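You operate a simulated robot arm through the tools that you are given. There is no shell and no other tool.

The job below is to be done with a simulated robot arm. You get a single attempt, and the scene is never put back.

## Task
Cap bays two and three and set each knob by its display.
Fine: Full at 80 %, Empty at 0 %.
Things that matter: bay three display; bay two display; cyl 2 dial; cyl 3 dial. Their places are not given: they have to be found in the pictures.

Only the result counts: the job must be done as asked and must still hold three seconds after the hand-in. Knocking over, shifting, dropping, spilling or breaking anything else fails it. Lids that push on must go on centred and level and be pressed home; caps that screw on are set level and turned clockwise until they are tight.

## Robot
A 7-joint arm with a two-finger parallel gripper, fixed in place. Base frame: the origin is on the floor under the middle of its stand, x ahead of it, y to its left, z up. Readings come in mm, rad, newtons and seconds.
It reaches about 1058 mm from its shoulder. Its first joint turns from -2.897 to 2.897 rad. Payload 4.4 kg.
Tool frame: the origin (TCP) lies between the finger pads and is the grasp point; the fingertips stand 23 mm ahead of it; z points along the fingers, y is the line along which they close. The gripper opens to 94 mm. The fingers are 38 mm wide and 10 mm thick; the gripper's body (54 by 96 mm) begins 39 mm behind the TCP.
Orientation is that of the tool frame in the base frame, as a unit quaternion [w, x, y, z]. With the fingers straight down and closing along the base's y, the tool's x points along the base's -x, its y along +y and its z along -z.

## Interface
- The arm moves only by the tool step_arm. Its argument "motion" is a list of rows, each a list of 7 numbers: the gripper command, from -1 (shut) to 1 (fully open), values between in proportion, then the shift along the tool's x, y, z in units of 200 mm (1.0 is 200 mm), then the turn, a rotation vector about the tool's x, y, z in units of 90 degrees (1.0 is 90 degrees). In form: [[hand, tx, ty, tz, rx, ry, rz], ...]. A call has 1 to 20 rows; each row is the pose to reach, as a shift and turn from the pose commanded when the call began, along the tool's axes at that moment. A call with a number of a shift or a turn outside -1 to 1 is refused whole. A row lasts 0.2 s, in which the tool goes at most 50 mm and 0.15 rad; a call with a longer step from one row to the next is refused whole, and so is a gripper value outside its range. A pose out of reach is approached as far as the arm can. The call stops where the force on the tool passes 40 N (or 10 N more than at its start, if that is more) or the arm is blocked; 0.2 s more then pass. Each finger travels about 108 mm/s and halts on what it meets, pressing with about 28 N; the grip force reading is that of the motor and also rises with nothing between the fingers. The clock runs only during rows and for 0.2 s after the last one: add rows that repeat a pose to give the fingers time. The reply holds the time, the measured pose of the TCP, the force on the tool along the base axes, the opening and the grip force, in the units named above and with some noise, with the torque about the TCP (base axes, N m) and any sound that the robot's microphone picked up.
- Cameras (640 x 400 px; columns grow to the right, rows downward): "scene" is fixed at [49.3, 650.2, 1478.3]; the picture's right is [-0.78, -0.63, 0.00], its down [-0.15, 0.18, -0.97] and it looks along [0.61, -0.76, -0.23] (base axes); focal length 324 px, centre (320, 200). "wrist" rides on the gripper at [86, 16, -74] in the tool frame; the picture's right is [-0.18, 0.98, 0.00], its down [-0.58, -0.11, -0.81] and it looks along [-0.79, -0.15, 0.59] (tool axes); focal length 243 px, centre (320, 200).
- grab_frame(camera): a new picture of that camera. The clock stands still meanwhile.
- measure_at(camera, pixels): there is no depth. For up to 12 entries [column, row, z] of the newest picture of that camera ("zoom" is the newest enlarged one), the place [x, y] in the base frame at which the ray of that pixel passes the height z, good to about 2 mm. The clock stands still meanwhile.
- enlarge(camera, box): a new picture of the part [left, top, right, bottom] of that camera's present view, enlarged. The clock stands still meanwhile.
- hand_in(): hands the job in; it is judged then, once.

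Unless the task says otherwise, let go and move clear before handing in.

The tools are called after "Request:" as name(argument=value, ...) on one line, values as JSON. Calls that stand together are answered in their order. step_arm: Moves the arm, as the interface text tells. Its arguments: {"type":"object","properties":{"motion":{"type":"array"}},"required":["motion"]} The other tools are called the same way: grab_frame (camera) takes a picture; measure_at (camera, pixels) gives the place at which the rays of pixels pass given heights; enlarge (camera, box) takes an enlarged picture of a part of a camera's view; hand_in () hands the job in.

At the start:

```text
time: 0.0
tool_pos: [438.0, 110.2, 1525.4]
tcp_rot: [0.0, 0.0, 1.0, 0.0]
wrist_force: [0.7, 1.1, 0.8]
wrist_torque: [0.03, 0.01, 0.01]
width: 94.1
grasp_force: 0.0
```

scene: 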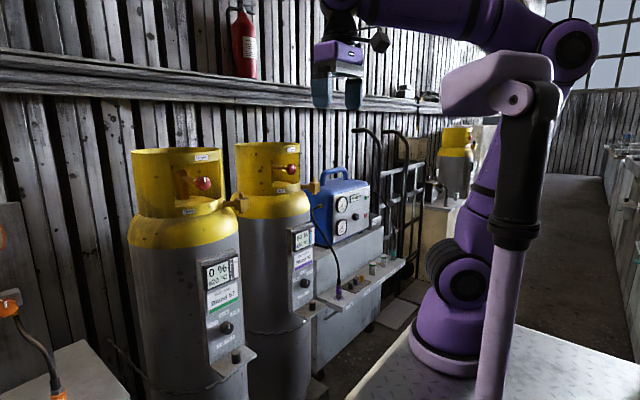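
wrist: 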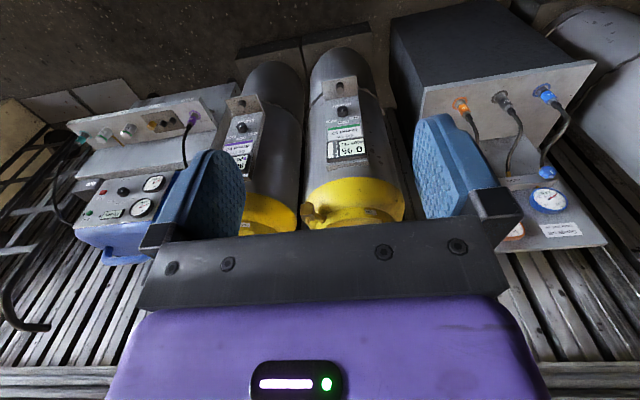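

The scene picture shows two yellow-topped cylinders, with displays near (222,275) and (303,240) and knobs at (226,328) and (304,283). I'll enlarge both areas to read the displays, the labels and any caps.

Request:
enlarge(camera="scene", box=[180, 240, 260, 380])

Request:
enlarge(camera="scene", box=[270, 210, 420, 320])

Request:
enlarge(camera="wrist", box=[200, 60, 400, 220])

Request:
enlarge(camera="scene", box=[120, 130, 330, 250])

```text
2.86 times, centred on (220, 310) of scene
```

zoom: 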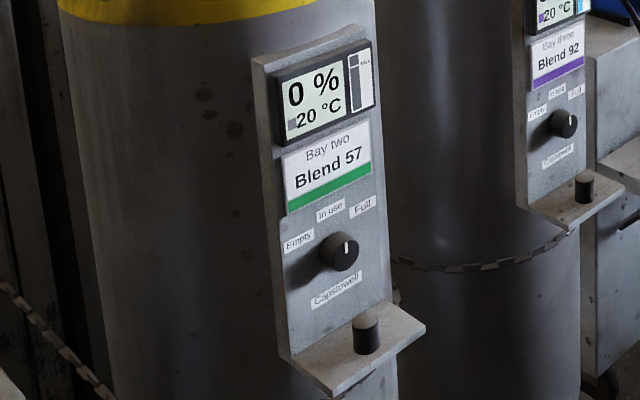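

```text
3.64 times, centred on (345, 265) of scene
```

zoom: 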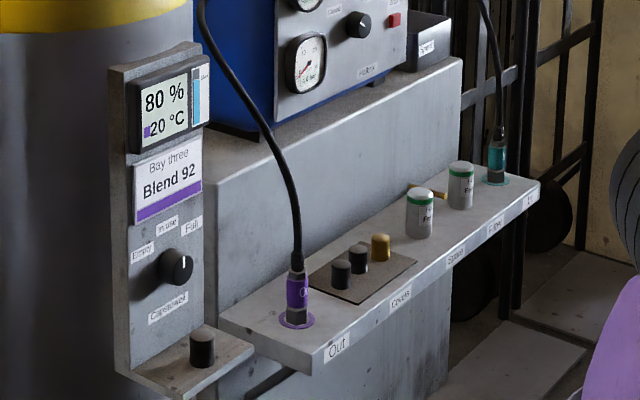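

```text
2.50 times, centred on (300, 140) of wrist
```

zoom: 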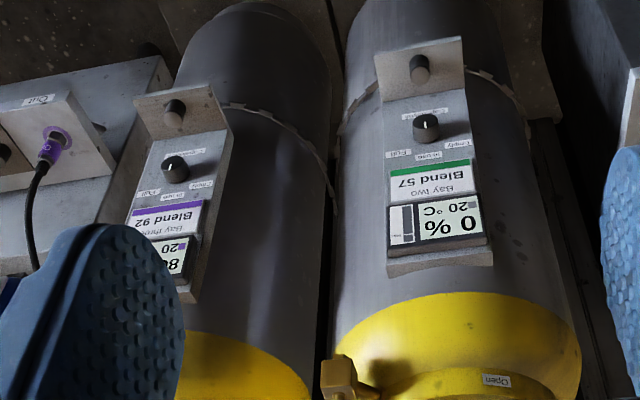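

```text
3.05 times, centred on (225, 190) of scene
```

zoom: 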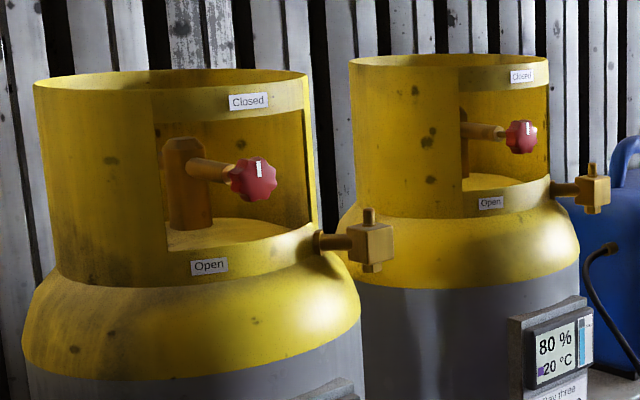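

Bay two reads 0 % and bay three reads 80 %. A black cap stands on each "Cap stowed" ledge, and each cylinder has a brass outlet block. I'll look closer at the outlets, ledges and knobs.

Request:
enlarge(camera="scene", box=[222, 190, 262, 222])

Request:
enlarge(camera="scene", box=[300, 178, 330, 202])

Request:
enlarge(camera="scene", box=[205, 300, 265, 370])

Request:
enlarge(camera="scene", box=[340, 250, 420, 310])

Request:
enlarge(camera="scene", box=[285, 225, 335, 325])

Request:
enlarge(camera="wrist", box=[280, 170, 420, 240])

```text
12.50 times, centred on (242, 206) of scene
```

zoom: 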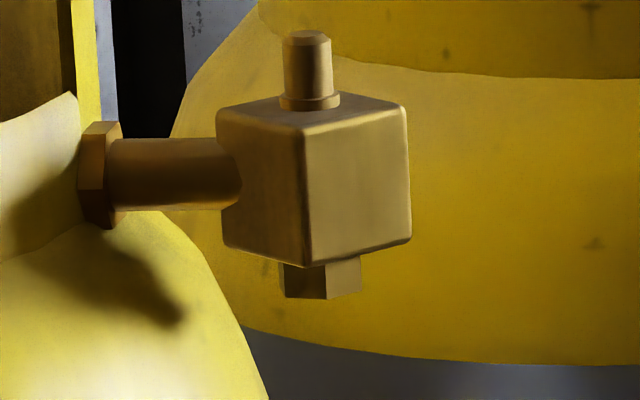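

```text
16.00 times, centred on (315, 190) of scene
```

zoom: 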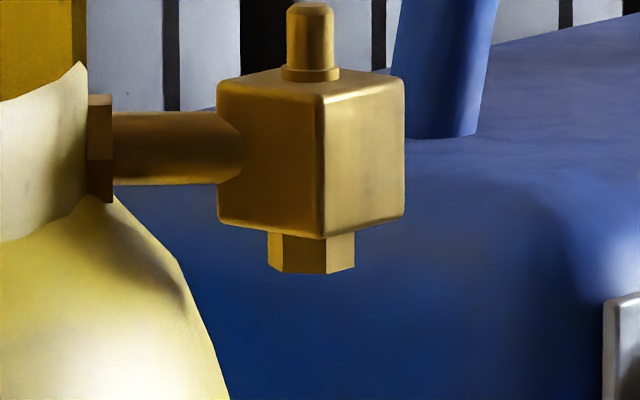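

```text
5.71 times, centred on (235, 335) of scene
```

zoom: 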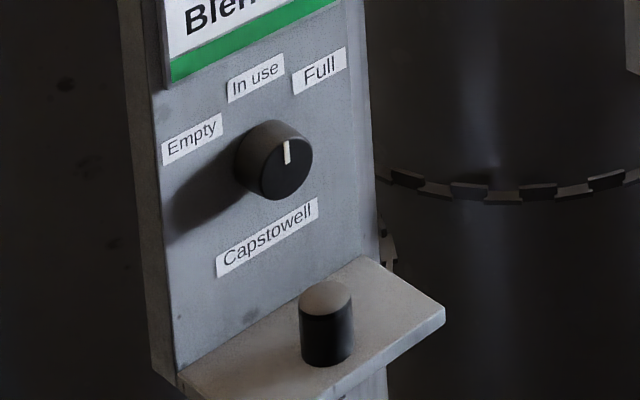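

```text
6.67 times, centred on (380, 280) of scene
```

zoom: 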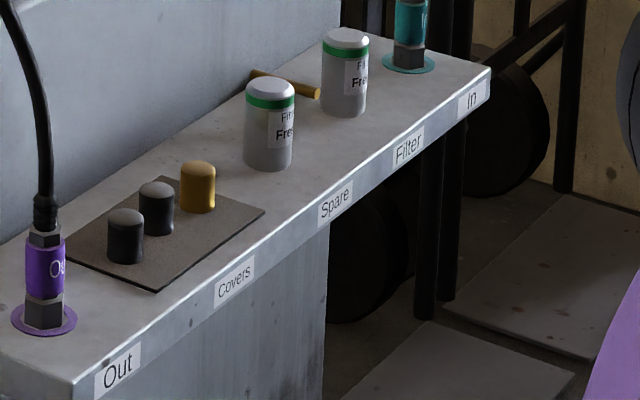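

```text
4.00 times, centred on (310, 275) of scene
```

zoom: 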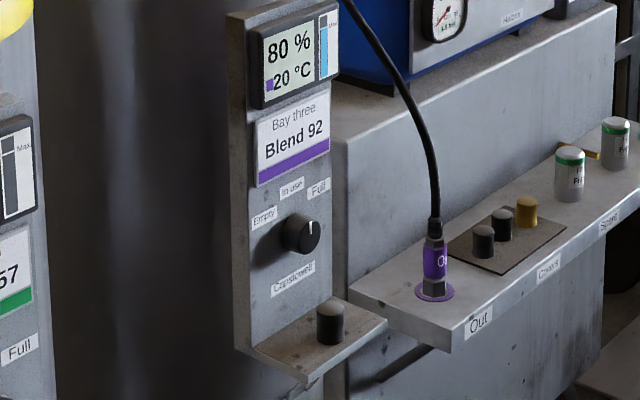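

```text
4.57 times, centred on (350, 205) of wrist
```

zoom: 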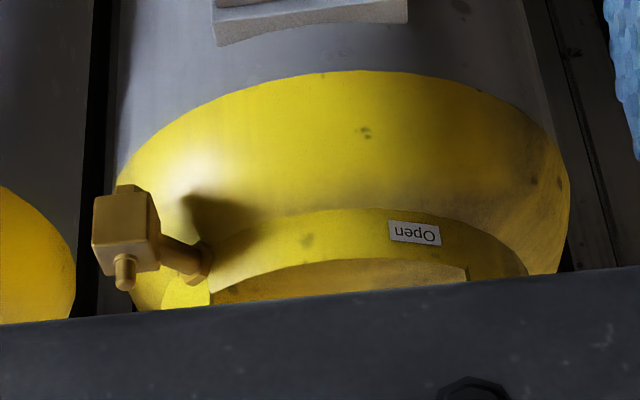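

The outlets are smooth chamfered stubs pointing up, and the scene view at (226,328) and the wrist view at (342,111) put the bay two knob near (880,108,815). I'll enlarge the caps further and look at the other things nearby before moving.

Request:
enlarge(camera="scene", box=[225, 340, 249, 368])

Request:
enlarge(camera="scene", box=[300, 295, 330, 315])

Request:
enlarge(camera="scene", box=[345, 265, 375, 290])

Request:
enlarge(camera="scene", box=[400, 100, 500, 220])

Request:
enlarge(camera="scene", box=[310, 160, 380, 250])

Request:
enlarge(camera="scene", box=[0, 200, 130, 400])

Request:
enlarge(camera="scene", box=[200, 250, 245, 290])

Request:
enlarge(camera="wrist", box=[390, 60, 640, 260])

```text
14.29 times, centred on (237, 354) of scene
```

zoom: 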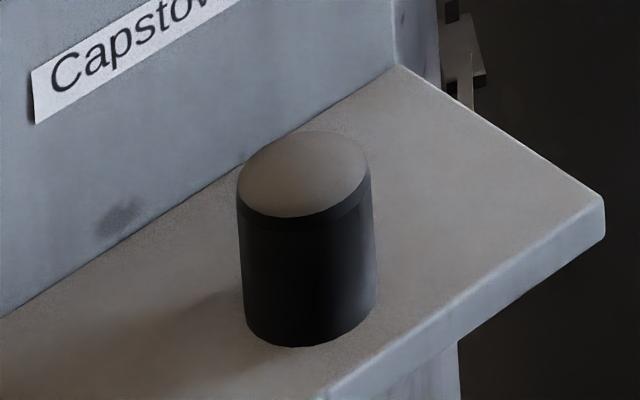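

```text
16.00 times, centred on (315, 305) of scene
```

zoom: 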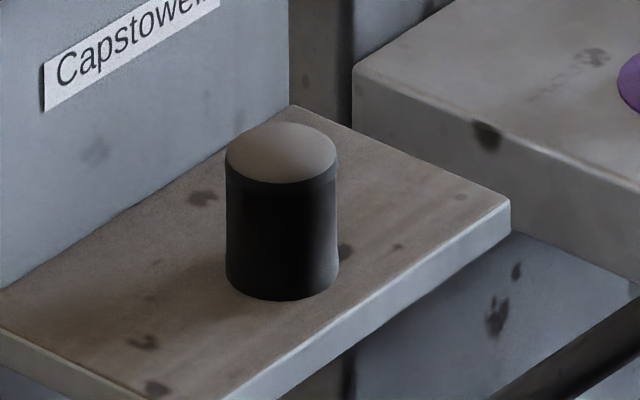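

```text
16.00 times, centred on (360, 278) of scene
```

zoom: 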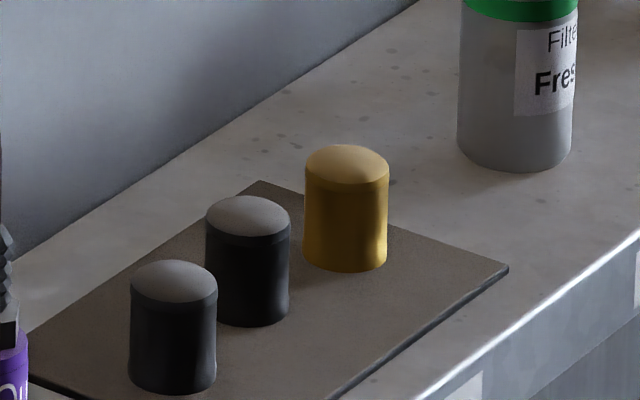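

```text
3.33 times, centred on (450, 160) of scene
```

zoom: 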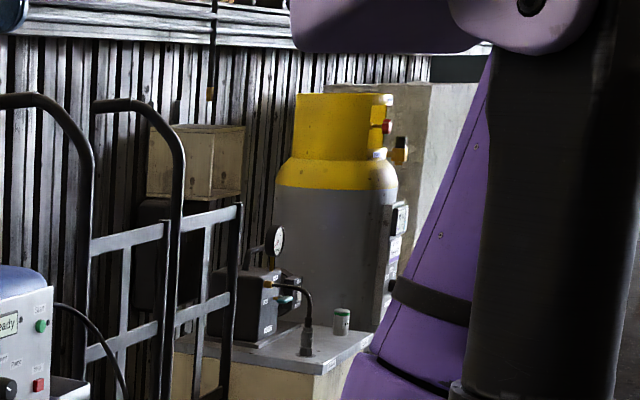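

```text
4.44 times, centred on (345, 205) of scene
```

zoom: 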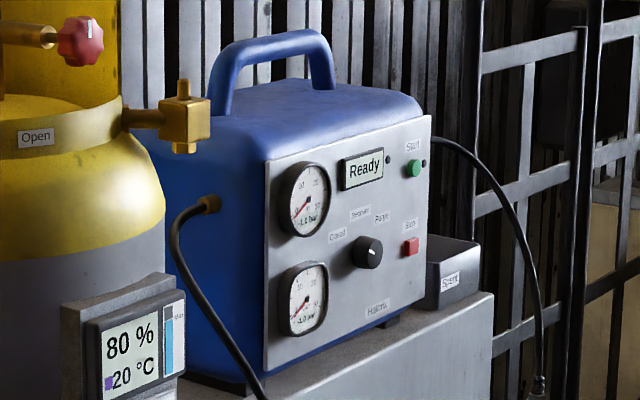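

```text
2.00 times, centred on (65, 300) of scene
```

zoom: 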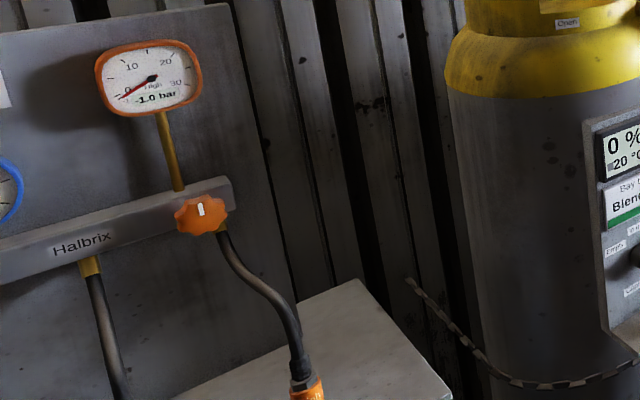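

```text
10.00 times, centred on (222, 270) of scene
```

zoom: 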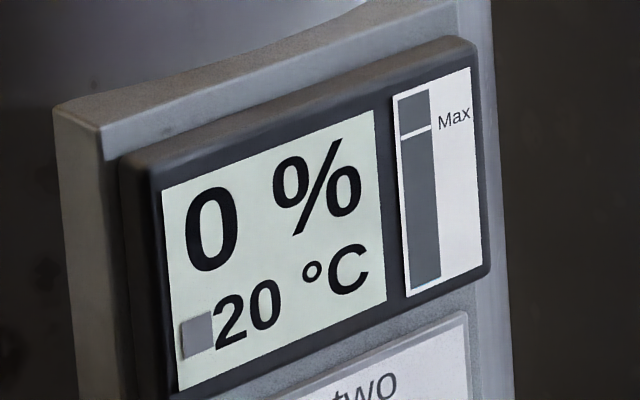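

```text
2.00 times, centred on (515, 160) of wrist
```

zoom: 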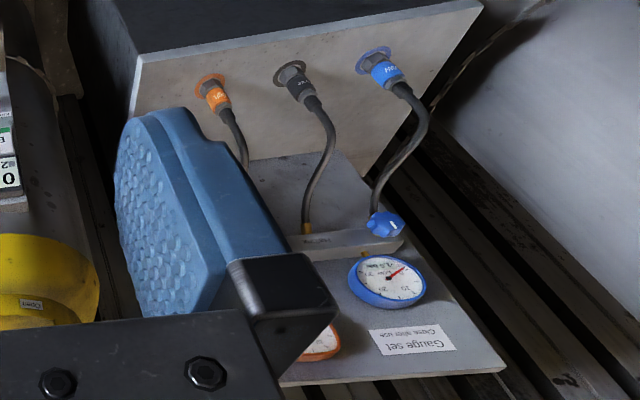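

All the parts that matter are visible, and the bay two and three caps stand on their ledges near scene pixels (236,356) and (315,308). I'll get rays for the knobs, caps and posts from both cameras to triangulate them.

Request:
grab_frame(camera="scene")

Request:
grab_frame(camera="wrist")

Request:
measure_at(camera="scene", pixels=[[226, 328, 800], [226, 328, 850], [236, 363, 700], [236, 363, 750], [304.5, 283, 800], [304.5, 283, 850], [315.5, 314, 700], [315.5, 314, 750], [241.5, 199, 1100], [241.5, 199, 1200], [315, 182, 1100], [315, 182, 1200]])

Request:
measure_at(camera="wrist", pixels=[[342.4, 110.8, 800], [342.4, 110.8, 850], [340, 87, 700], [340, 87, 750], [241.8, 127, 800], [241.8, 127, 850], [241.6, 103, 700], [241.6, 103, 750], [307.6, 224, 1100], [307.6, 224, 1200]])

Request:
enlarge(camera="wrist", box=[215, 65, 375, 165])

```text
taken
```

scene: 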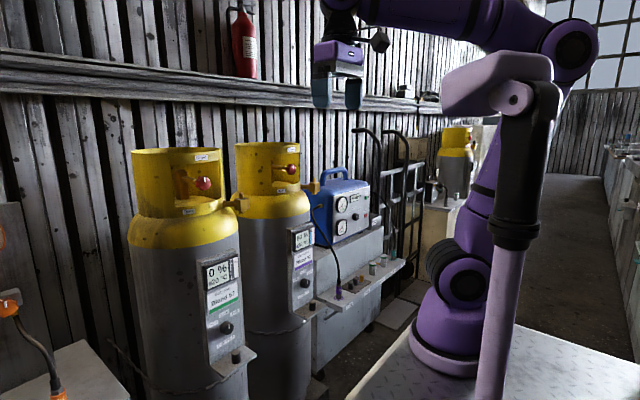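

```text
taken
```

wrist: 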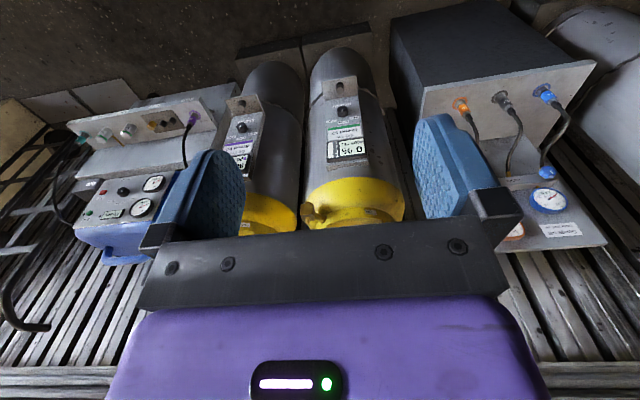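

```text
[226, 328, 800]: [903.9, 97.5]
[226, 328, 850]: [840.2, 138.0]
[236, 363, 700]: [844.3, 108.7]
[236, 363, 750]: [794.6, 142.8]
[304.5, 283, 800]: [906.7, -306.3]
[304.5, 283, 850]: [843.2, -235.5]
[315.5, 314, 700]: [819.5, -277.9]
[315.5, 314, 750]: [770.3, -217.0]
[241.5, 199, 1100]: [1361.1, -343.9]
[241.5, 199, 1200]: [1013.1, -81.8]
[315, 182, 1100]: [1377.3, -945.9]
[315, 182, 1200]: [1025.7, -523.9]
```

```text
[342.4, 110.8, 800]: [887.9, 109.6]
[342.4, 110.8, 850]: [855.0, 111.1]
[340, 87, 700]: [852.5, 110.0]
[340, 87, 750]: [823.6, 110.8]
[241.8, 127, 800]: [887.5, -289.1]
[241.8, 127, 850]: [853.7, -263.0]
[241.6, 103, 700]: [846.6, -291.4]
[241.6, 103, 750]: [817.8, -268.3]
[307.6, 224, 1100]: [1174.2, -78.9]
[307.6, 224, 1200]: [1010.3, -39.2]
```

```text
4.00 times, centred on (295, 115) of wrist
```

zoom: 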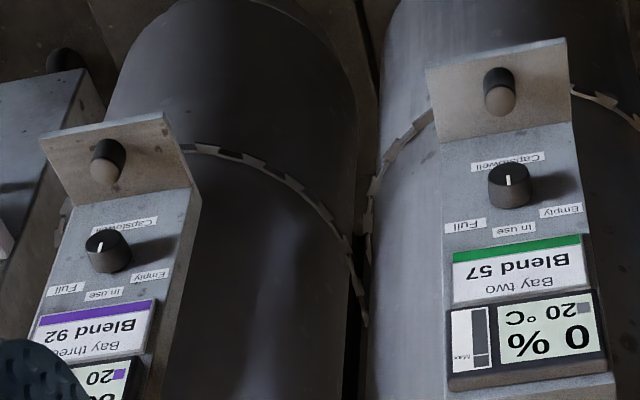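

The rays cross for knob two near (881,110,815), cap two near (848,109,~700) and post two near (933,-21,1247), with bay three about 400 mm further toward -y. I want the wrist camera above the gripper for the horizontal work, so I'll turn the hand about its own axis in free air and see if the wrist allows it.

Request:
step_arm(motion=[[1, 0, 0, 0, 0, 0, 0.09], [1, 0, 0, 0, 0, 0, 0.18], [1, 0, 0, 0, 0, 0, 0.27], [1, 0, 0, 0, 0, 0, 0.36], [1, 0, 0, 0, 0, 0, 0.45], [1, 0, 0, 0, 0, 0, 0.54], [1, 0, 0, 0, 0, 0, 0.63], [1, 0, 0, 0, 0, 0, 0.72], [1, 0, 0, 0, 0, 0, 0.81], [1, 0, 0, 0, 0, 0, 0.9], [1, 0, 0, 0, 0, 0, 1.0]])

```text
refused: row 11 steps farther than a row can; nothing moved
```

The call was refused because the last row stepped 0.157 rad. I'll send it again with even steps of 0.09.

Request:
step_arm(motion=[[1, 0, 0, 0, 0, 0, 0.09], [1, 0, 0, 0, 0, 0, 0.18], [1, 0, 0, 0, 0, 0, 0.27], [1, 0, 0, 0, 0, 0, 0.36], [1, 0, 0, 0, 0, 0, 0.45], [1, 0, 0, 0, 0, 0, 0.54], [1, 0, 0, 0, 0, 0, 0.63], [1, 0, 0, 0, 0, 0, 0.72], [1, 0, 0, 0, 0, 0, 0.81], [1, 0, 0, 0, 0, 0, 0.9], [1, 0, 0, 0, 0, 0, 0.95], [1, 0, 0, 0, 0, 0, 1.0]])

```text
time: 2.6
tool_pos: [437.7, 109.8, 1525.5]
tcp_rot: [-0.001, 0.708, 0.707, 0.0]
wrist_force: [-1.0, 0.0, 0.8]
wrist_torque: [-0.02, -0.03, 0.0]
width: 93.9
grasp_force: 0.1
```

The first quarter turn was reached exactly (quaternion [0, 0.708, 0.707, 0]). I'll turn another quarter.

Request:
step_arm(motion=[[1, 0, 0, 0, 0, 0, 0.09], [1, 0, 0, 0, 0, 0, 0.18], [1, 0, 0, 0, 0, 0, 0.27], [1, 0, 0, 0, 0, 0, 0.36], [1, 0, 0, 0, 0, 0, 0.45], [1, 0, 0, 0, 0, 0, 0.54], [1, 0, 0, 0, 0, 0, 0.63], [1, 0, 0, 0, 0, 0, 0.72], [1, 0, 0, 0, 0, 0, 0.81], [1, 0, 0, 0, 0, 0, 0.9], [1, 0, 0, 0, 0, 0, 0.95], [1, 0, 0, 0, 0, 0, 1.0]])

```text
time: 5.2
tool_pos: [443.1, 101.6, 1526.5]
tcp_rot: [-0.013, 1.0, 0.005, -0.008]
wrist_force: [2.0, -1.1, -1.4]
wrist_torque: [0.1, 0.12, -0.01]
width: 93.9
grasp_force: 0.1
```

The second quarter ended a few mm and about 1.5° off, so the wrist is near its limit there and the starting side is the natural one. I'll turn back half a turn in two calls.

Request:
step_arm(motion=[[1, 0, 0, 0, 0, 0, -0.09], [1, 0, 0, 0, 0, 0, -0.18], [1, 0, 0, 0, 0, 0, -0.27], [1, 0, 0, 0, 0, 0, -0.36], [1, 0, 0, 0, 0, 0, -0.45], [1, 0, 0, 0, 0, 0, -0.54], [1, 0, 0, 0, 0, 0, -0.63], [1, 0, 0, 0, 0, 0, -0.72], [1, 0, 0, 0, 0, 0, -0.81], [1, 0, 0, 0, 0, 0, -0.9], [1, 0, 0, 0, 0, 0, -0.95], [1, 0, 0, 0, 0, 0, -1.0]])

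Request:
step_arm(motion=[[1, 0, 0, 0, 0, 0, -0.09], [1, 0, 0, 0, 0, 0, -0.18], [1, 0, 0, 0, 0, 0, -0.27], [1, 0, 0, 0, 0, 0, -0.36], [1, 0, 0, 0, 0, 0, -0.45], [1, 0, 0, 0, 0, 0, -0.54], [1, 0, 0, 0, 0, 0, -0.63], [1, 0, 0, 0, 0, 0, -0.72], [1, 0, 0, 0, 0, 0, -0.81], [1, 0, 0, 0, 0, 0, -0.9], [1, 0, 0, 0, 0, 0, -0.95], [1, 0, 0, 0, 0, 0, -1.0]])

```text
time: 7.8
tool_pos: [437.9, 111.0, 1524.7]
tcp_rot: [0.0, 0.707, 0.707, 0.0]
wrist_force: [0.7, 0.9, 0.5]
wrist_torque: [-0.01, 0.02, 0.01]
width: 94.0
grasp_force: 0.0
```

```text
time: 10.4
tool_pos: [437.6, 109.2, 1525.3]
tcp_rot: [0.001, -0.001, 1.0, 0.0]
wrist_force: [0.1, 0.2, -0.9]
wrist_torque: [-0.04, -0.01, 0.01]
width: 94.1
grasp_force: 0.0
```

The hand is back at its starting orientation. I'll move forward and down to bring the wrist camera in front of the two panels.

Request:
step_arm(motion=[[1, -0.05, -0.14, 0.17, 0, 0, 0], [1, -0.1, -0.28, 0.34, 0, 0, 0], [1, -0.15, -0.42, 0.51, 0, 0, 0], [1, -0.2, -0.56, 0.68, 0, 0, 0], [1, -0.25, -0.7, 0.84, 0, 0, 0], [1, -0.3, -0.85, 1.0, 0, 0, 0]])

Request:
step_arm(motion=[[1, -0.06, 0, 0.2, 0, 0, 0], [1, -0.12, 0, 0.4, 0, 0, 0], [1, -0.18, 0, 0.6, 0, 0, 0], [1, -0.24, 0, 0.8, 0, 0, 0], [1, -0.3, 0, 1.0, 0, 0, 0]])

Request:
step_arm(motion=[[1, 0, 0, 0.2, 0, 0, 0], [1, 0, 0, 0.4, 0, 0, 0], [1, 0, 0, 0.5, 0, 0, 0]])

Request:
grab_frame(camera="wrist")

Request:
grab_frame(camera="scene")

```text
time: 11.8
tool_pos: [497.2, -61.7, 1325.1]
tcp_rot: [0.0, 0.0, 1.0, 0.001]
wrist_force: [0.5, 0.2, -0.4]
wrist_torque: [-0.02, -0.02, 0.0]
width: 93.8
grasp_force: 0.1
```

```text
time: 13.0
tool_pos: [556.0, -61.2, 1126.4]
tcp_rot: [0.001, 0.0, 1.0, 0.001]
wrist_force: [-0.5, -0.4, 0.7]
wrist_torque: [0.0, -0.02, -0.01]
width: 94.1
grasp_force: 0.1
```

```text
time: 13.8
tool_pos: [561.2, -61.3, 1024.4]
tcp_rot: [-0.001, -0.001, 1.0, 0.0]
wrist_force: [0.2, -0.9, -0.3]
wrist_torque: [0.02, -0.02, -0.04]
width: 93.9
grasp_force: 0.0
out of reach, approached as far as the arm can: row 3
```

```text
taken
```

wrist: 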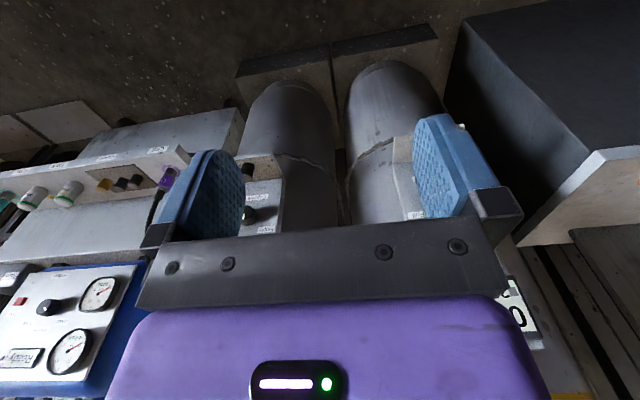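

```text
taken
```

scene: 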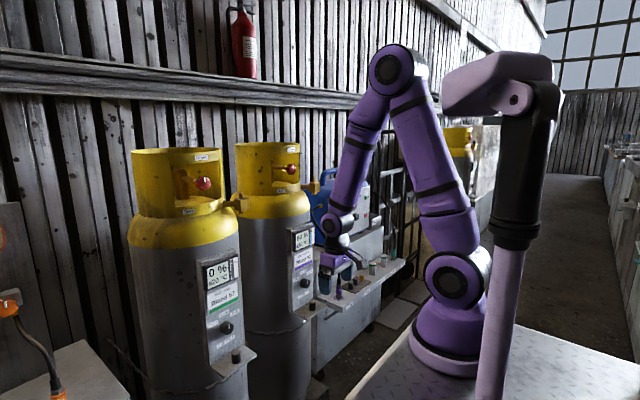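

The straight-down pose at x=560 runs out of reach near z=1024, and the hand blocks most of the view. I'll tilt the hand 45° forward and move toward bay two, so the camera looks almost level past the fingers.

Request:
step_arm(motion=[[0.2, -0.06, 0.1, 0.03, 0, -0.06, 0], [0.2, -0.12, 0.2, 0.06, 0, -0.12, 0], [0.2, -0.18, 0.3, 0.09, 0, -0.18, 0], [0.2, -0.24, 0.4, 0.12, 0, -0.25, 0], [0.2, -0.3, 0.5, 0.15, 0, -0.31, 0], [0.2, -0.36, 0.6, 0.18, 0, -0.38, 0], [0.2, -0.42, 0.72, 0.21, 0, -0.44, 0], [0.2, -0.46, 0.85, 0.24, 0, -0.5, 0]])

Request:
grab_frame(camera="wrist")

Request:
grab_frame(camera="scene")

```text
time: 15.6
tool_pos: [654.3, 109.6, 977.9]
tcp_rot: [0.383, 0.0, 0.924, 0.001]
wrist_force: [0.2, -1.0, 0.0]
wrist_torque: [0.03, 0.03, -0.01]
width: 56.4
grasp_force: 0.0
out of reach, approached as far as the arm can: row 1, 2, 3, 4, 5, 6
```

```text
taken
```

wrist: 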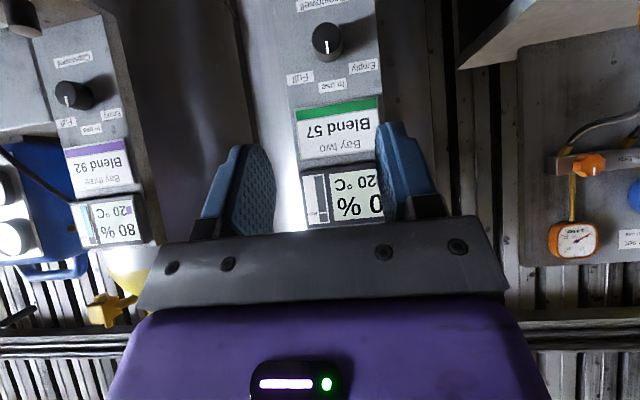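

```text
taken
```

scene: 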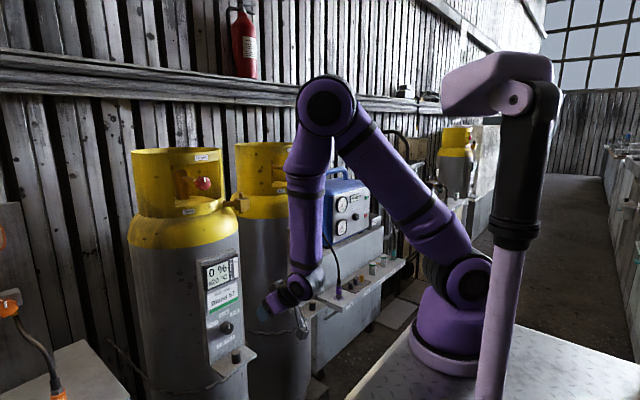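

The wrist camera now looks squarely at both panels: knob two is at (327,40) with its white mark toward "In use", and knob three is at (72,94). I'll enlarge both knobs and their labels.

Request:
enlarge(camera="wrist", box=[280, 0, 392, 70])

Request:
enlarge(camera="wrist", box=[30, 40, 150, 150])

Request:
enlarge(camera="wrist", box=[60, 170, 150, 250])

Request:
enlarge(camera="wrist", box=[0, 0, 120, 75])

```text
5.71 times, centred on (336, 35) of wrist
```

zoom: 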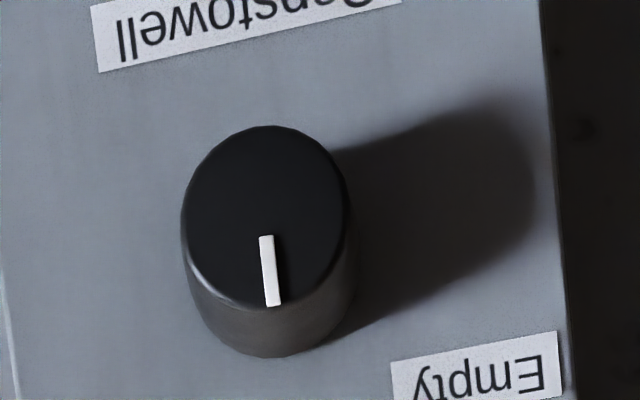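

```text
3.64 times, centred on (90, 95) of wrist
```

zoom: 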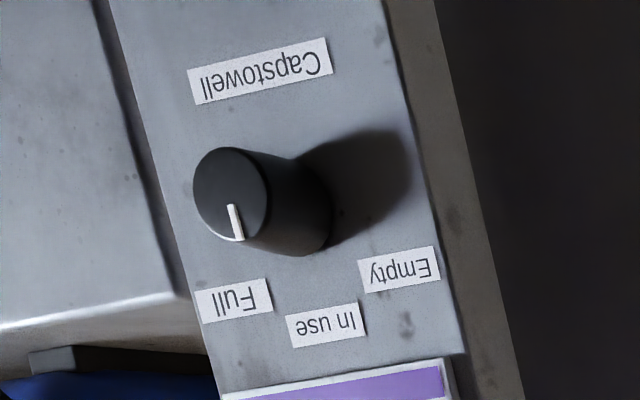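

```text
5.00 times, centred on (105, 210) of wrist
```

zoom: 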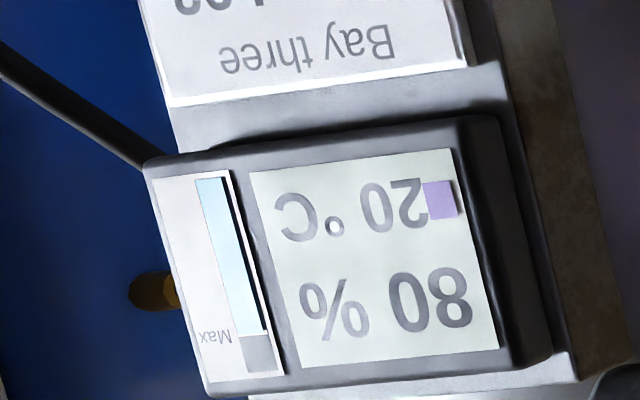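

```text
5.33 times, centred on (60, 38) of wrist
```

zoom: 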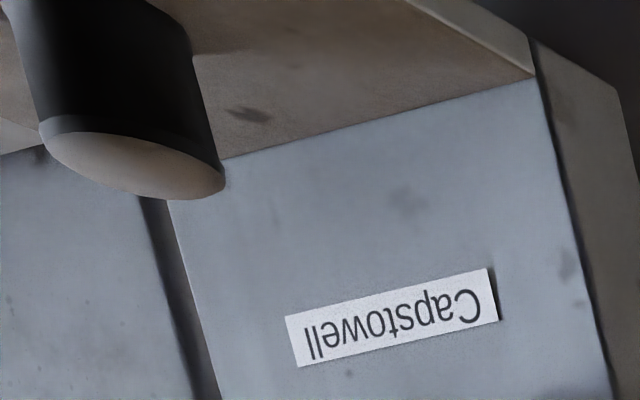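

Both knobs are at "In use", so knob two must turn to "Empty" (left) and knob three to "Full" (right). I'll measure the label and panel points from both cameras to find each knob's axis and the label angles.

Request:
measure_at(camera="scene", pixels=[[212.6, 324.1, 810], [212.6, 324.1, 850], [223.6, 314.0, 810], [223.6, 314.0, 850], [235, 312.2, 810], [235, 312.2, 850], [225.7, 341.7, 770], [225.7, 341.7, 800]])

Request:
measure_at(camera="wrist", pixels=[[363, 67, 810], [363, 67, 850], [333, 86, 810], [333, 86, 850], [300, 78, 810], [300, 78, 850], [320, 3, 770], [320, 3, 800], [330, 52, 800], [330, 52, 820], [75, 95, 800], [75, 95, 820]])

```text
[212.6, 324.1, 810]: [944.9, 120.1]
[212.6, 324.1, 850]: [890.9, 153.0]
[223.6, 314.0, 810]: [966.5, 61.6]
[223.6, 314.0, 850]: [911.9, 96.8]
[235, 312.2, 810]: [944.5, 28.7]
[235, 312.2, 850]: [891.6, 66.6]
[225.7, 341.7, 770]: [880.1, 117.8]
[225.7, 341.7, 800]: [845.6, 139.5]
```

```text
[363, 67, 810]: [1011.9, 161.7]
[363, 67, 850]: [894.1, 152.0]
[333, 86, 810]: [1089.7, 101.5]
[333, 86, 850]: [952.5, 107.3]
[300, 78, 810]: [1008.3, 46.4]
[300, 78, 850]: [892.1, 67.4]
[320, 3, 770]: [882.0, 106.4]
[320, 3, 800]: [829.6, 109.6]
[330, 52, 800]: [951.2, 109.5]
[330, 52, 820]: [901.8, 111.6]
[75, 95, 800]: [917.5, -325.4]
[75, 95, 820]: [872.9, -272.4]
```

Panel two is a vertical plane at x≈892. Knob two's axis is near (y 110, z 815), "Empty" and "Full" lie at y 152.5 and 67, z 850 (about ±50° from up), and cap two should be near (848,109) on the ledge. I'll move closer so the wrist camera sees cap two.

Request:
step_arm(motion=[[0.2, 0.046, 0, 0.18, 0, 0, 0], [0.2, 0.092, 0, 0.36, 0, 0, 0], [0.2, 0.138, 0, 0.54, 0, 0, 0], [0.2, 0.184, 0, 0.721, 0, 0, 0]])

Request:
grab_frame(camera="wrist")

Request:
grab_frame(camera="scene")

```text
time: 16.6
tool_pos: [730.1, 110.4, 850.5]
tcp_rot: [0.384, 0.0, 0.923, 0.001]
wrist_force: [-0.4, -0.4, 0.8]
wrist_torque: [0.01, 0.02, 0.02]
width: 56.3
grasp_force: 0.1
```

```text
taken
```

wrist: 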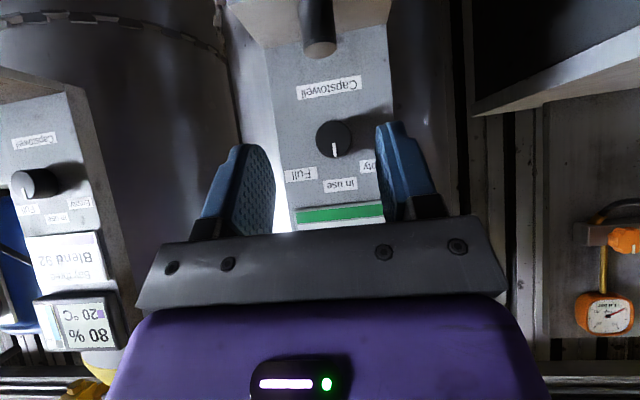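

```text
taken
```

scene: 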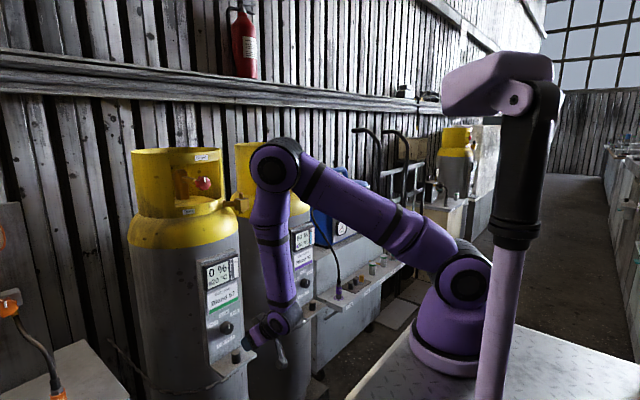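

Cap two now shows at the top of the wrist picture near (318,25). I'll enlarge it and measure its top and base.

Request:
enlarge(camera="wrist", box=[230, 0, 410, 110])

Request:
enlarge(camera="scene", box=[205, 310, 285, 380])

Request:
measure_at(camera="wrist", pixels=[[319, 50, 735], [302.5, 42, 730], [335.5, 42, 730], [319, 42, 730], [333, 148, 815], [333, 136, 815]])

Request:
measure_at(camera="scene", pixels=[[235.8, 352.3, 735], [236.3, 361.3, 698], [236.3, 361.3, 705], [236.3, 361.3, 700]])

```text
3.56 times, centred on (320, 55) of wrist
```

zoom: 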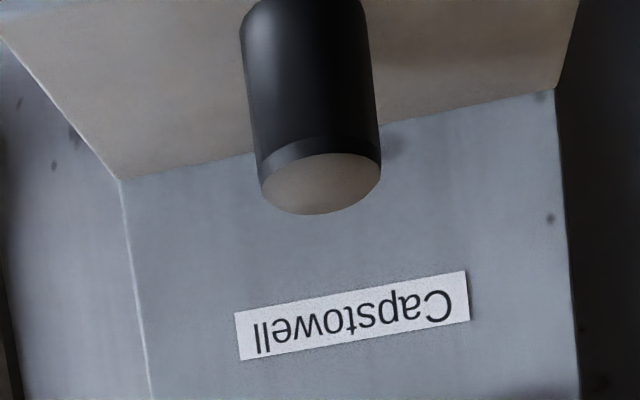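

```text
5.71 times, centred on (245, 345) of scene
```

zoom: 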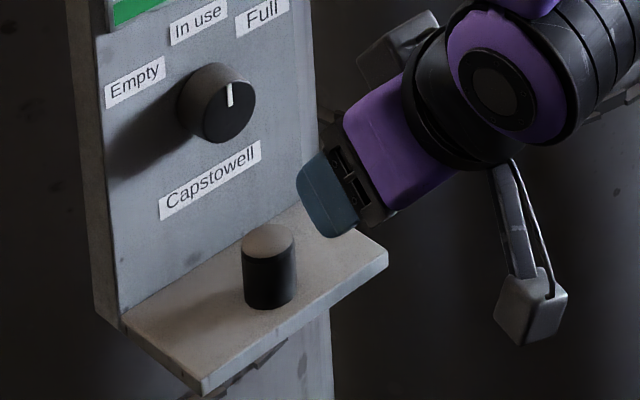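

```text
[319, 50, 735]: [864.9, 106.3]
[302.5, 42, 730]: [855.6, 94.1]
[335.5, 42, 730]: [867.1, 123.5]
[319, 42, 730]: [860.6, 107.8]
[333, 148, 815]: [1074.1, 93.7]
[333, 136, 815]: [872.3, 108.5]
```

```text
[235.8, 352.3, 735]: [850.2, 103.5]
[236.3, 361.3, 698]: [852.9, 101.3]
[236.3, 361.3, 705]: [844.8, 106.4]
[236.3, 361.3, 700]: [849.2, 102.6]
```

The rays cross at about (838,110) for cap two, with its base at z≈711 and its top at z≈747, and the ledge/panel seam also computes to z≈711. I'll repeat the measurements to average out the noise and get the ledge front edge.

Request:
measure_at(camera="wrist", pixels=[[320, 48, 745], [320, 48, 745], [320, 48, 745], [320, 48, 745], [301.5, 20, 725], [334, 20, 725], [301.5, 20, 725], [334, 20, 725], [325, 36.7, 711], [325, 36.7, 711]])

Request:
measure_at(camera="scene", pixels=[[235.8, 352.3, 745], [235.8, 352.3, 745], [235.8, 352.3, 745], [236.3, 361.3, 711], [236.3, 361.3, 711], [236.3, 361.3, 711], [256.9, 353.8, 711], [224.9, 378.8, 711], [210.5, 365.7, 711]])

Request:
enlarge(camera="scene", box=[226, 342, 246, 366])

```text
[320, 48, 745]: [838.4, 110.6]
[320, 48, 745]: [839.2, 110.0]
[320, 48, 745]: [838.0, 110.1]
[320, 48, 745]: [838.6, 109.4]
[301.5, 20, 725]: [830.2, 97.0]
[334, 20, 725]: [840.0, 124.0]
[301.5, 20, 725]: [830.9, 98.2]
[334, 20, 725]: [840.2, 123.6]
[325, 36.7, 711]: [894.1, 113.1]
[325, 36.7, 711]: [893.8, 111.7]
```

```text
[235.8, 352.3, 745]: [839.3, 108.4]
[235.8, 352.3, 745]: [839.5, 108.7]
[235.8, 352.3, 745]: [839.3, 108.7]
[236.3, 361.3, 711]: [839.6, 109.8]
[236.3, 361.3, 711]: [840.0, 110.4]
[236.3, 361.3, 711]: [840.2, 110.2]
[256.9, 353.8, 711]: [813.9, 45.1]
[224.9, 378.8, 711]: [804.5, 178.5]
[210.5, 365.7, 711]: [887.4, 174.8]
```

```text
16.00 times, centred on (236, 354) of scene
```

zoom: 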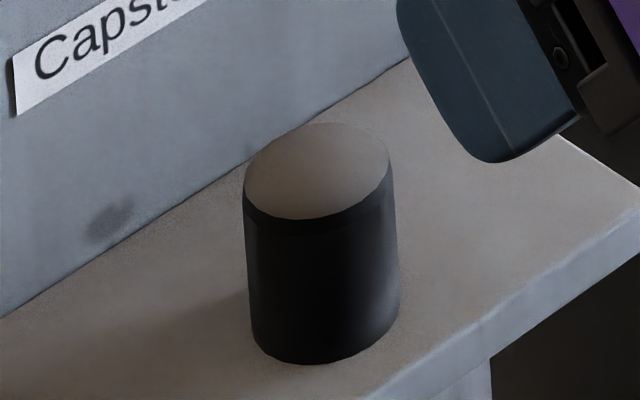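

Repeated readings put cap two at (839.5,110), base z=711, top z≈746. I'll move in along the fingers to a TCP of (839.5,110,746), which keeps the fingertips about 5 mm above the ledge, and check before closing.

Request:
step_arm(motion=[[0.2, -0.004, 0, 0.2, 0, 0, 0], [0.2, -0.008, 0, 0.4, 0, 0, 0], [0.2, -0.012, 0, 0.58, 0, 0, 0], [0.2, -0.015, 0, 0.7, 0, 0, 0], [0.2, -0.017, -0.002, 0.756, 0, 0, 0]])

Request:
grab_frame(camera="wrist")

Request:
enlarge(camera="scene", box=[205, 310, 285, 380])

```text
time: 17.8
tool_pos: [839.9, 108.3, 745.3]
tcp_rot: [0.383, 0.001, 0.924, 0.0]
wrist_force: [0.2, 0.1, 0.0]
wrist_torque: [0.05, -0.02, 0.03]
width: 56.5
grasp_force: 0.1
```

```text
taken
```

wrist: 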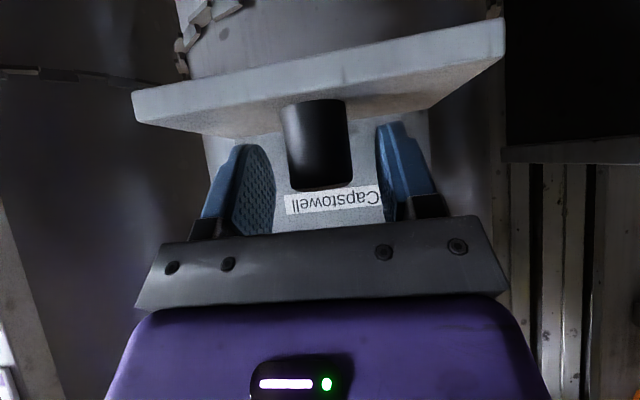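

```text
5.71 times, centred on (245, 345) of scene
```

zoom: 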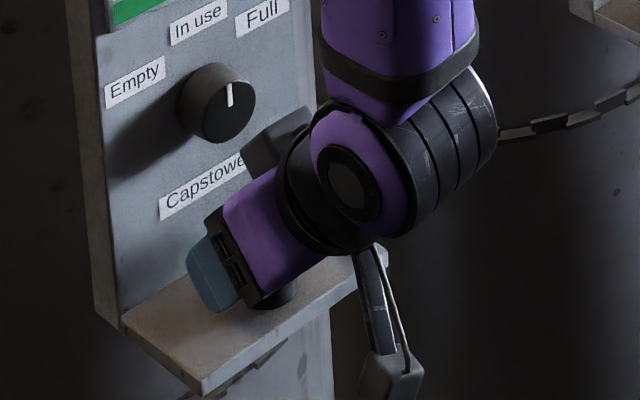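

The cap sits between the pads (columns 285–352), with its base projecting past the fingertips. I'll close the gripper and hold.

Request:
step_arm(motion=[[-0.2, 0, 0, 0, 0, 0, 0], [-0.5, 0, 0, 0, 0, 0, 0], [-1, 0, 0, 0, 0, 0, 0], [-1, 0, 0, 0, 0, 0, 0], [-1, 0, 0, 0, 0, 0, 0]])

Request:
enlarge(camera="wrist", box=[180, 60, 460, 235])

```text
time: 19.0
tool_pos: [839.4, 108.9, 745.8]
tcp_rot: [0.382, 0.001, 0.924, -0.001]
wrist_force: [0.3, 0.0, 0.5]
wrist_torque: [0.04, -0.02, 0.0]
width: 28.8
grasp_force: 28.2
```

```text
2.29 times, centred on (320, 148) of wrist
```

zoom: 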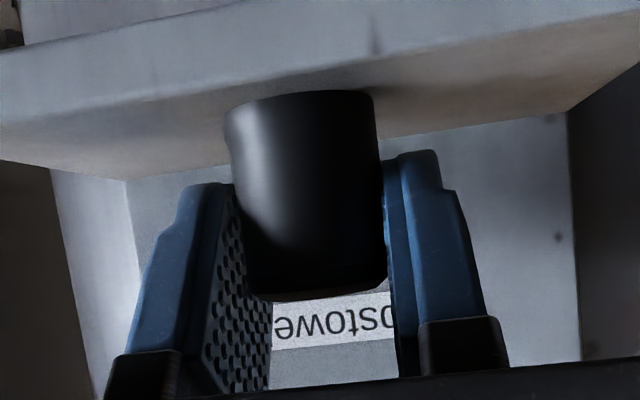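

The grip is on the cap at 28.8 mm and 28 N. I'll lift it a little and then back away from the panel, staying under the knob.

Request:
step_arm(motion=[[-1, -0.0283, 0, -0.0283, 0, 0, 0], [-1, -0.0566, 0, -0.0566, 0, 0, 0], [-1, 0.0495, 0, -0.2333, 0, 0, 0], [-1, 0.1202, 0, -0.4454, 0, 0, 0], [-1, 0.1909, 0, -0.6575, 0, 0, 0]])

Request:
grab_frame(camera="wrist")

Request:
grab_frame(camera="scene")

```text
time: 20.2
tool_pos: [718.9, 109.8, 810.9]
tcp_rot: [0.383, 0.0, 0.924, 0.0]
wrist_force: [1.2, -0.1, 0.1]
wrist_torque: [0.0, -0.01, -0.02]
width: 28.9
grasp_force: 27.9
```

```text
taken
```

wrist: 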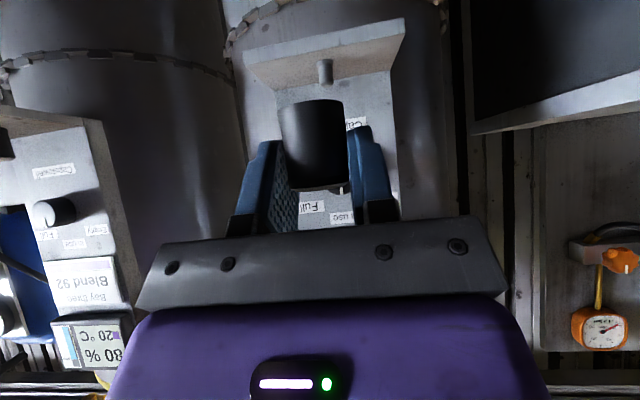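

```text
taken
```

scene: 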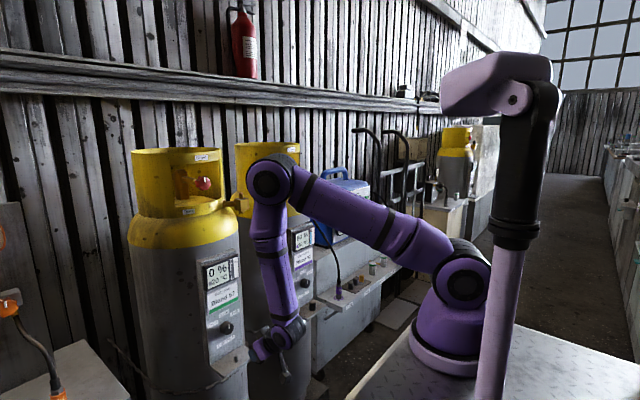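

Lifting the cap uncovered a short stow peg on the ledge at (325,70), so the cap fits over a matching stub. I'll rise toward outlet two, staying in front of the cylinders.

Request:
step_arm(motion=[[-1, -0.13, -0.04, -0.13, 0, 0, 0], [-1, -0.27, -0.08, -0.27, 0, 0, 0], [-1, -0.41, -0.12, -0.41, 0, 0, 0], [-1, -0.55, -0.17, -0.55, 0, 0, 0], [-1, -0.69, -0.22, -0.69, 0, 0, 0], [-1, -0.83, -0.26, -0.83, 0, 0, 0], [-1, -0.954, -0.3, -0.954, 0, 0, 0]])

Request:
step_arm(motion=[[-1, -0.13, -0.05, -0.13, 0, 0, 0], [-1, -0.27, -0.1, -0.27, 0, 0, 0], [-1, -0.41, -0.15, -0.41, 0, 0, 0], [-1, -0.55, -0.2, -0.55, 0, 0, 0], [-1, -0.69, -0.25, -0.69, 0, 0, 0], [-1, -0.83, -0.3, -0.83, 0, 0, 0], [-1, -0.95, -0.35, -0.95, 0, 0, 0]])

Request:
grab_frame(camera="wrist")

Request:
grab_frame(camera="scene")

```text
time: 21.8
tool_pos: [717.9, 49.4, 1081.0]
tcp_rot: [0.381, 0.0, 0.925, -0.001]
wrist_force: [0.1, 0.9, -0.3]
wrist_torque: [0.01, 0.03, 0.03]
width: 28.9
grasp_force: 28.0
```

```text
time: 23.4
tool_pos: [719.7, -20.0, 1349.0]
tcp_rot: [0.382, -0.001, 0.924, 0.0]
wrist_force: [-0.4, 0.8, -0.3]
wrist_torque: [-0.01, -0.01, -0.04]
width: 28.7
grasp_force: 27.9
```

```text
taken
```

wrist: 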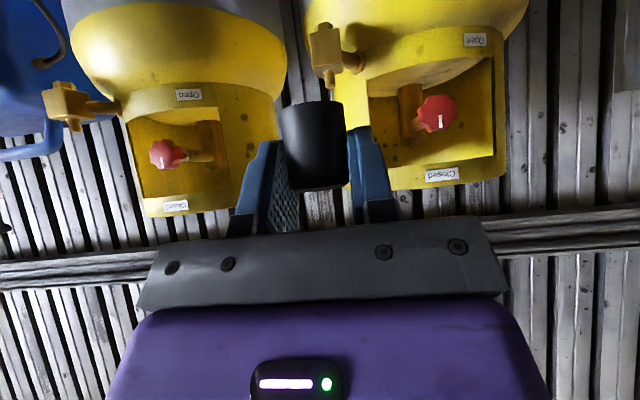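

```text
taken
```

scene: 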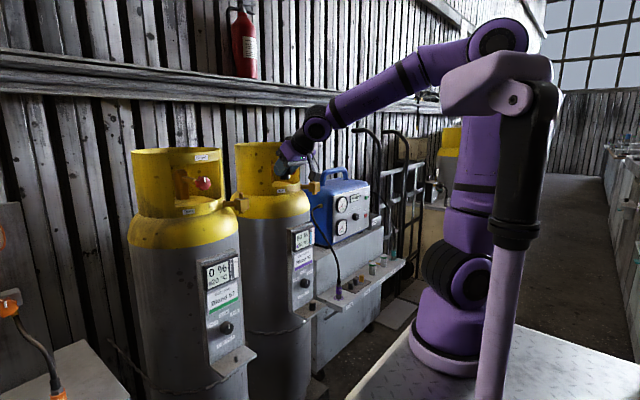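

Outlet two shows near (326,48) just past the held cap, and outlet three near (65,105). I'll enlarge both in the wrist view and in the scene view.

Request:
enlarge(camera="wrist", box=[280, 10, 384, 110])

Request:
enlarge(camera="wrist", box=[30, 60, 140, 150])

Request:
enlarge(camera="scene", box=[220, 185, 260, 215])

Request:
enlarge(camera="scene", box=[260, 110, 350, 210])

```text
4.00 times, centred on (332, 60) of wrist
```

zoom: 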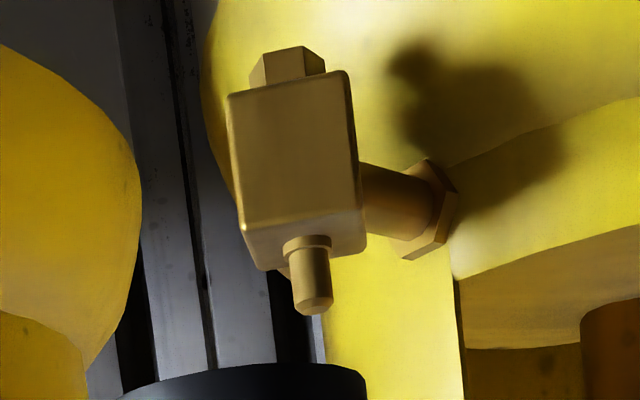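

```text
4.44 times, centred on (85, 105) of wrist
```

zoom: 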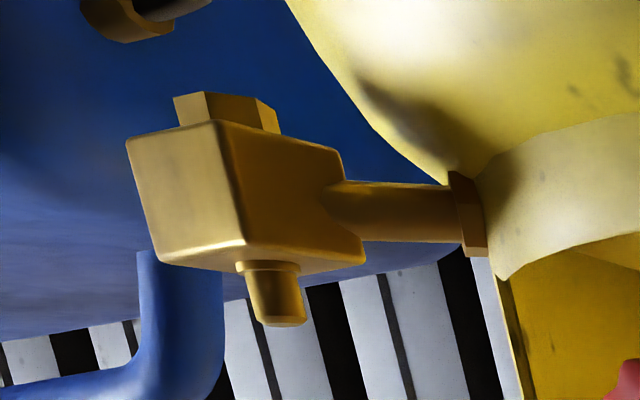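

```text
13.33 times, centred on (240, 200) of scene
```

zoom: 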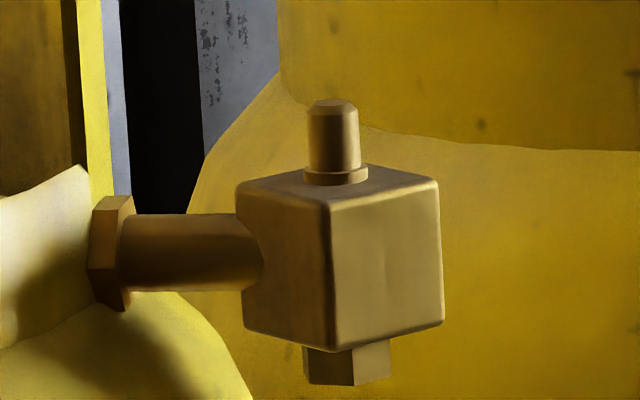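

```text
4.00 times, centred on (305, 160) of scene
```

zoom: 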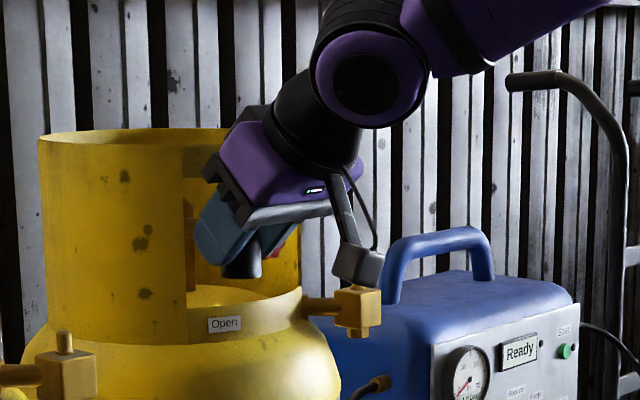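

Post two's tip is at wrist (331,86.8) and scene (241,192.7), and its base is at wrist (328.5,70.5) and scene (241.2,198.4). I'll triangulate both ends.

Request:
measure_at(camera="wrist", pixels=[[331, 86.5, 1240], [331, 86.5, 1250], [331, 86.5, 1260], [331, 86.5, 1250], [328.5, 70.5, 1220], [328.5, 70.5, 1230], [328.5, 70.5, 1240], [328.5, 70.5, 1230], [83, 127.5, 1240], [83, 127.5, 1250], [79.5, 120.5, 1220], [79.5, 120.5, 1230]])

Request:
measure_at(camera="scene", pixels=[[241, 192.7, 1240], [241, 192.7, 1250], [241, 192.7, 1260], [241, 192.7, 1250], [241.2, 198.4, 1220], [241.2, 198.4, 1230], [241.2, 198.4, 1240], [241.2, 198.4, 1230], [314.3, 178, 1240], [314.3, 178, 1250], [314.3, 182, 1220], [314.3, 182, 1230]])

```text
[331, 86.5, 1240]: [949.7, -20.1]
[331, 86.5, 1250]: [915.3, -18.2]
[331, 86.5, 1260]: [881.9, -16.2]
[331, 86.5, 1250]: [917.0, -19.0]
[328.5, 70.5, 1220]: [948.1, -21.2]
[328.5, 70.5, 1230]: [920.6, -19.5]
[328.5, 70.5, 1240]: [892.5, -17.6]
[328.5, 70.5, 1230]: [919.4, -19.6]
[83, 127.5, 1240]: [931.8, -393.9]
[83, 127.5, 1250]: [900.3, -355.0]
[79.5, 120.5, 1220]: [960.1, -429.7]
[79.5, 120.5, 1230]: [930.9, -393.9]
```

```text
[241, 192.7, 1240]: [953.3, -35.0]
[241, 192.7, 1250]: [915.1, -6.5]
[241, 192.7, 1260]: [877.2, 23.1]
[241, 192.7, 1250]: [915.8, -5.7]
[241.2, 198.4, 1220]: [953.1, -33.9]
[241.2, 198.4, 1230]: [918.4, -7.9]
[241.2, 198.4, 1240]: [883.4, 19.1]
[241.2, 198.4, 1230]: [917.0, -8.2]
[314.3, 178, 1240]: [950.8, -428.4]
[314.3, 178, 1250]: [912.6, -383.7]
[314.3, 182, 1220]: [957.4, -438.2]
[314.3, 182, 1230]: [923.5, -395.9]
```

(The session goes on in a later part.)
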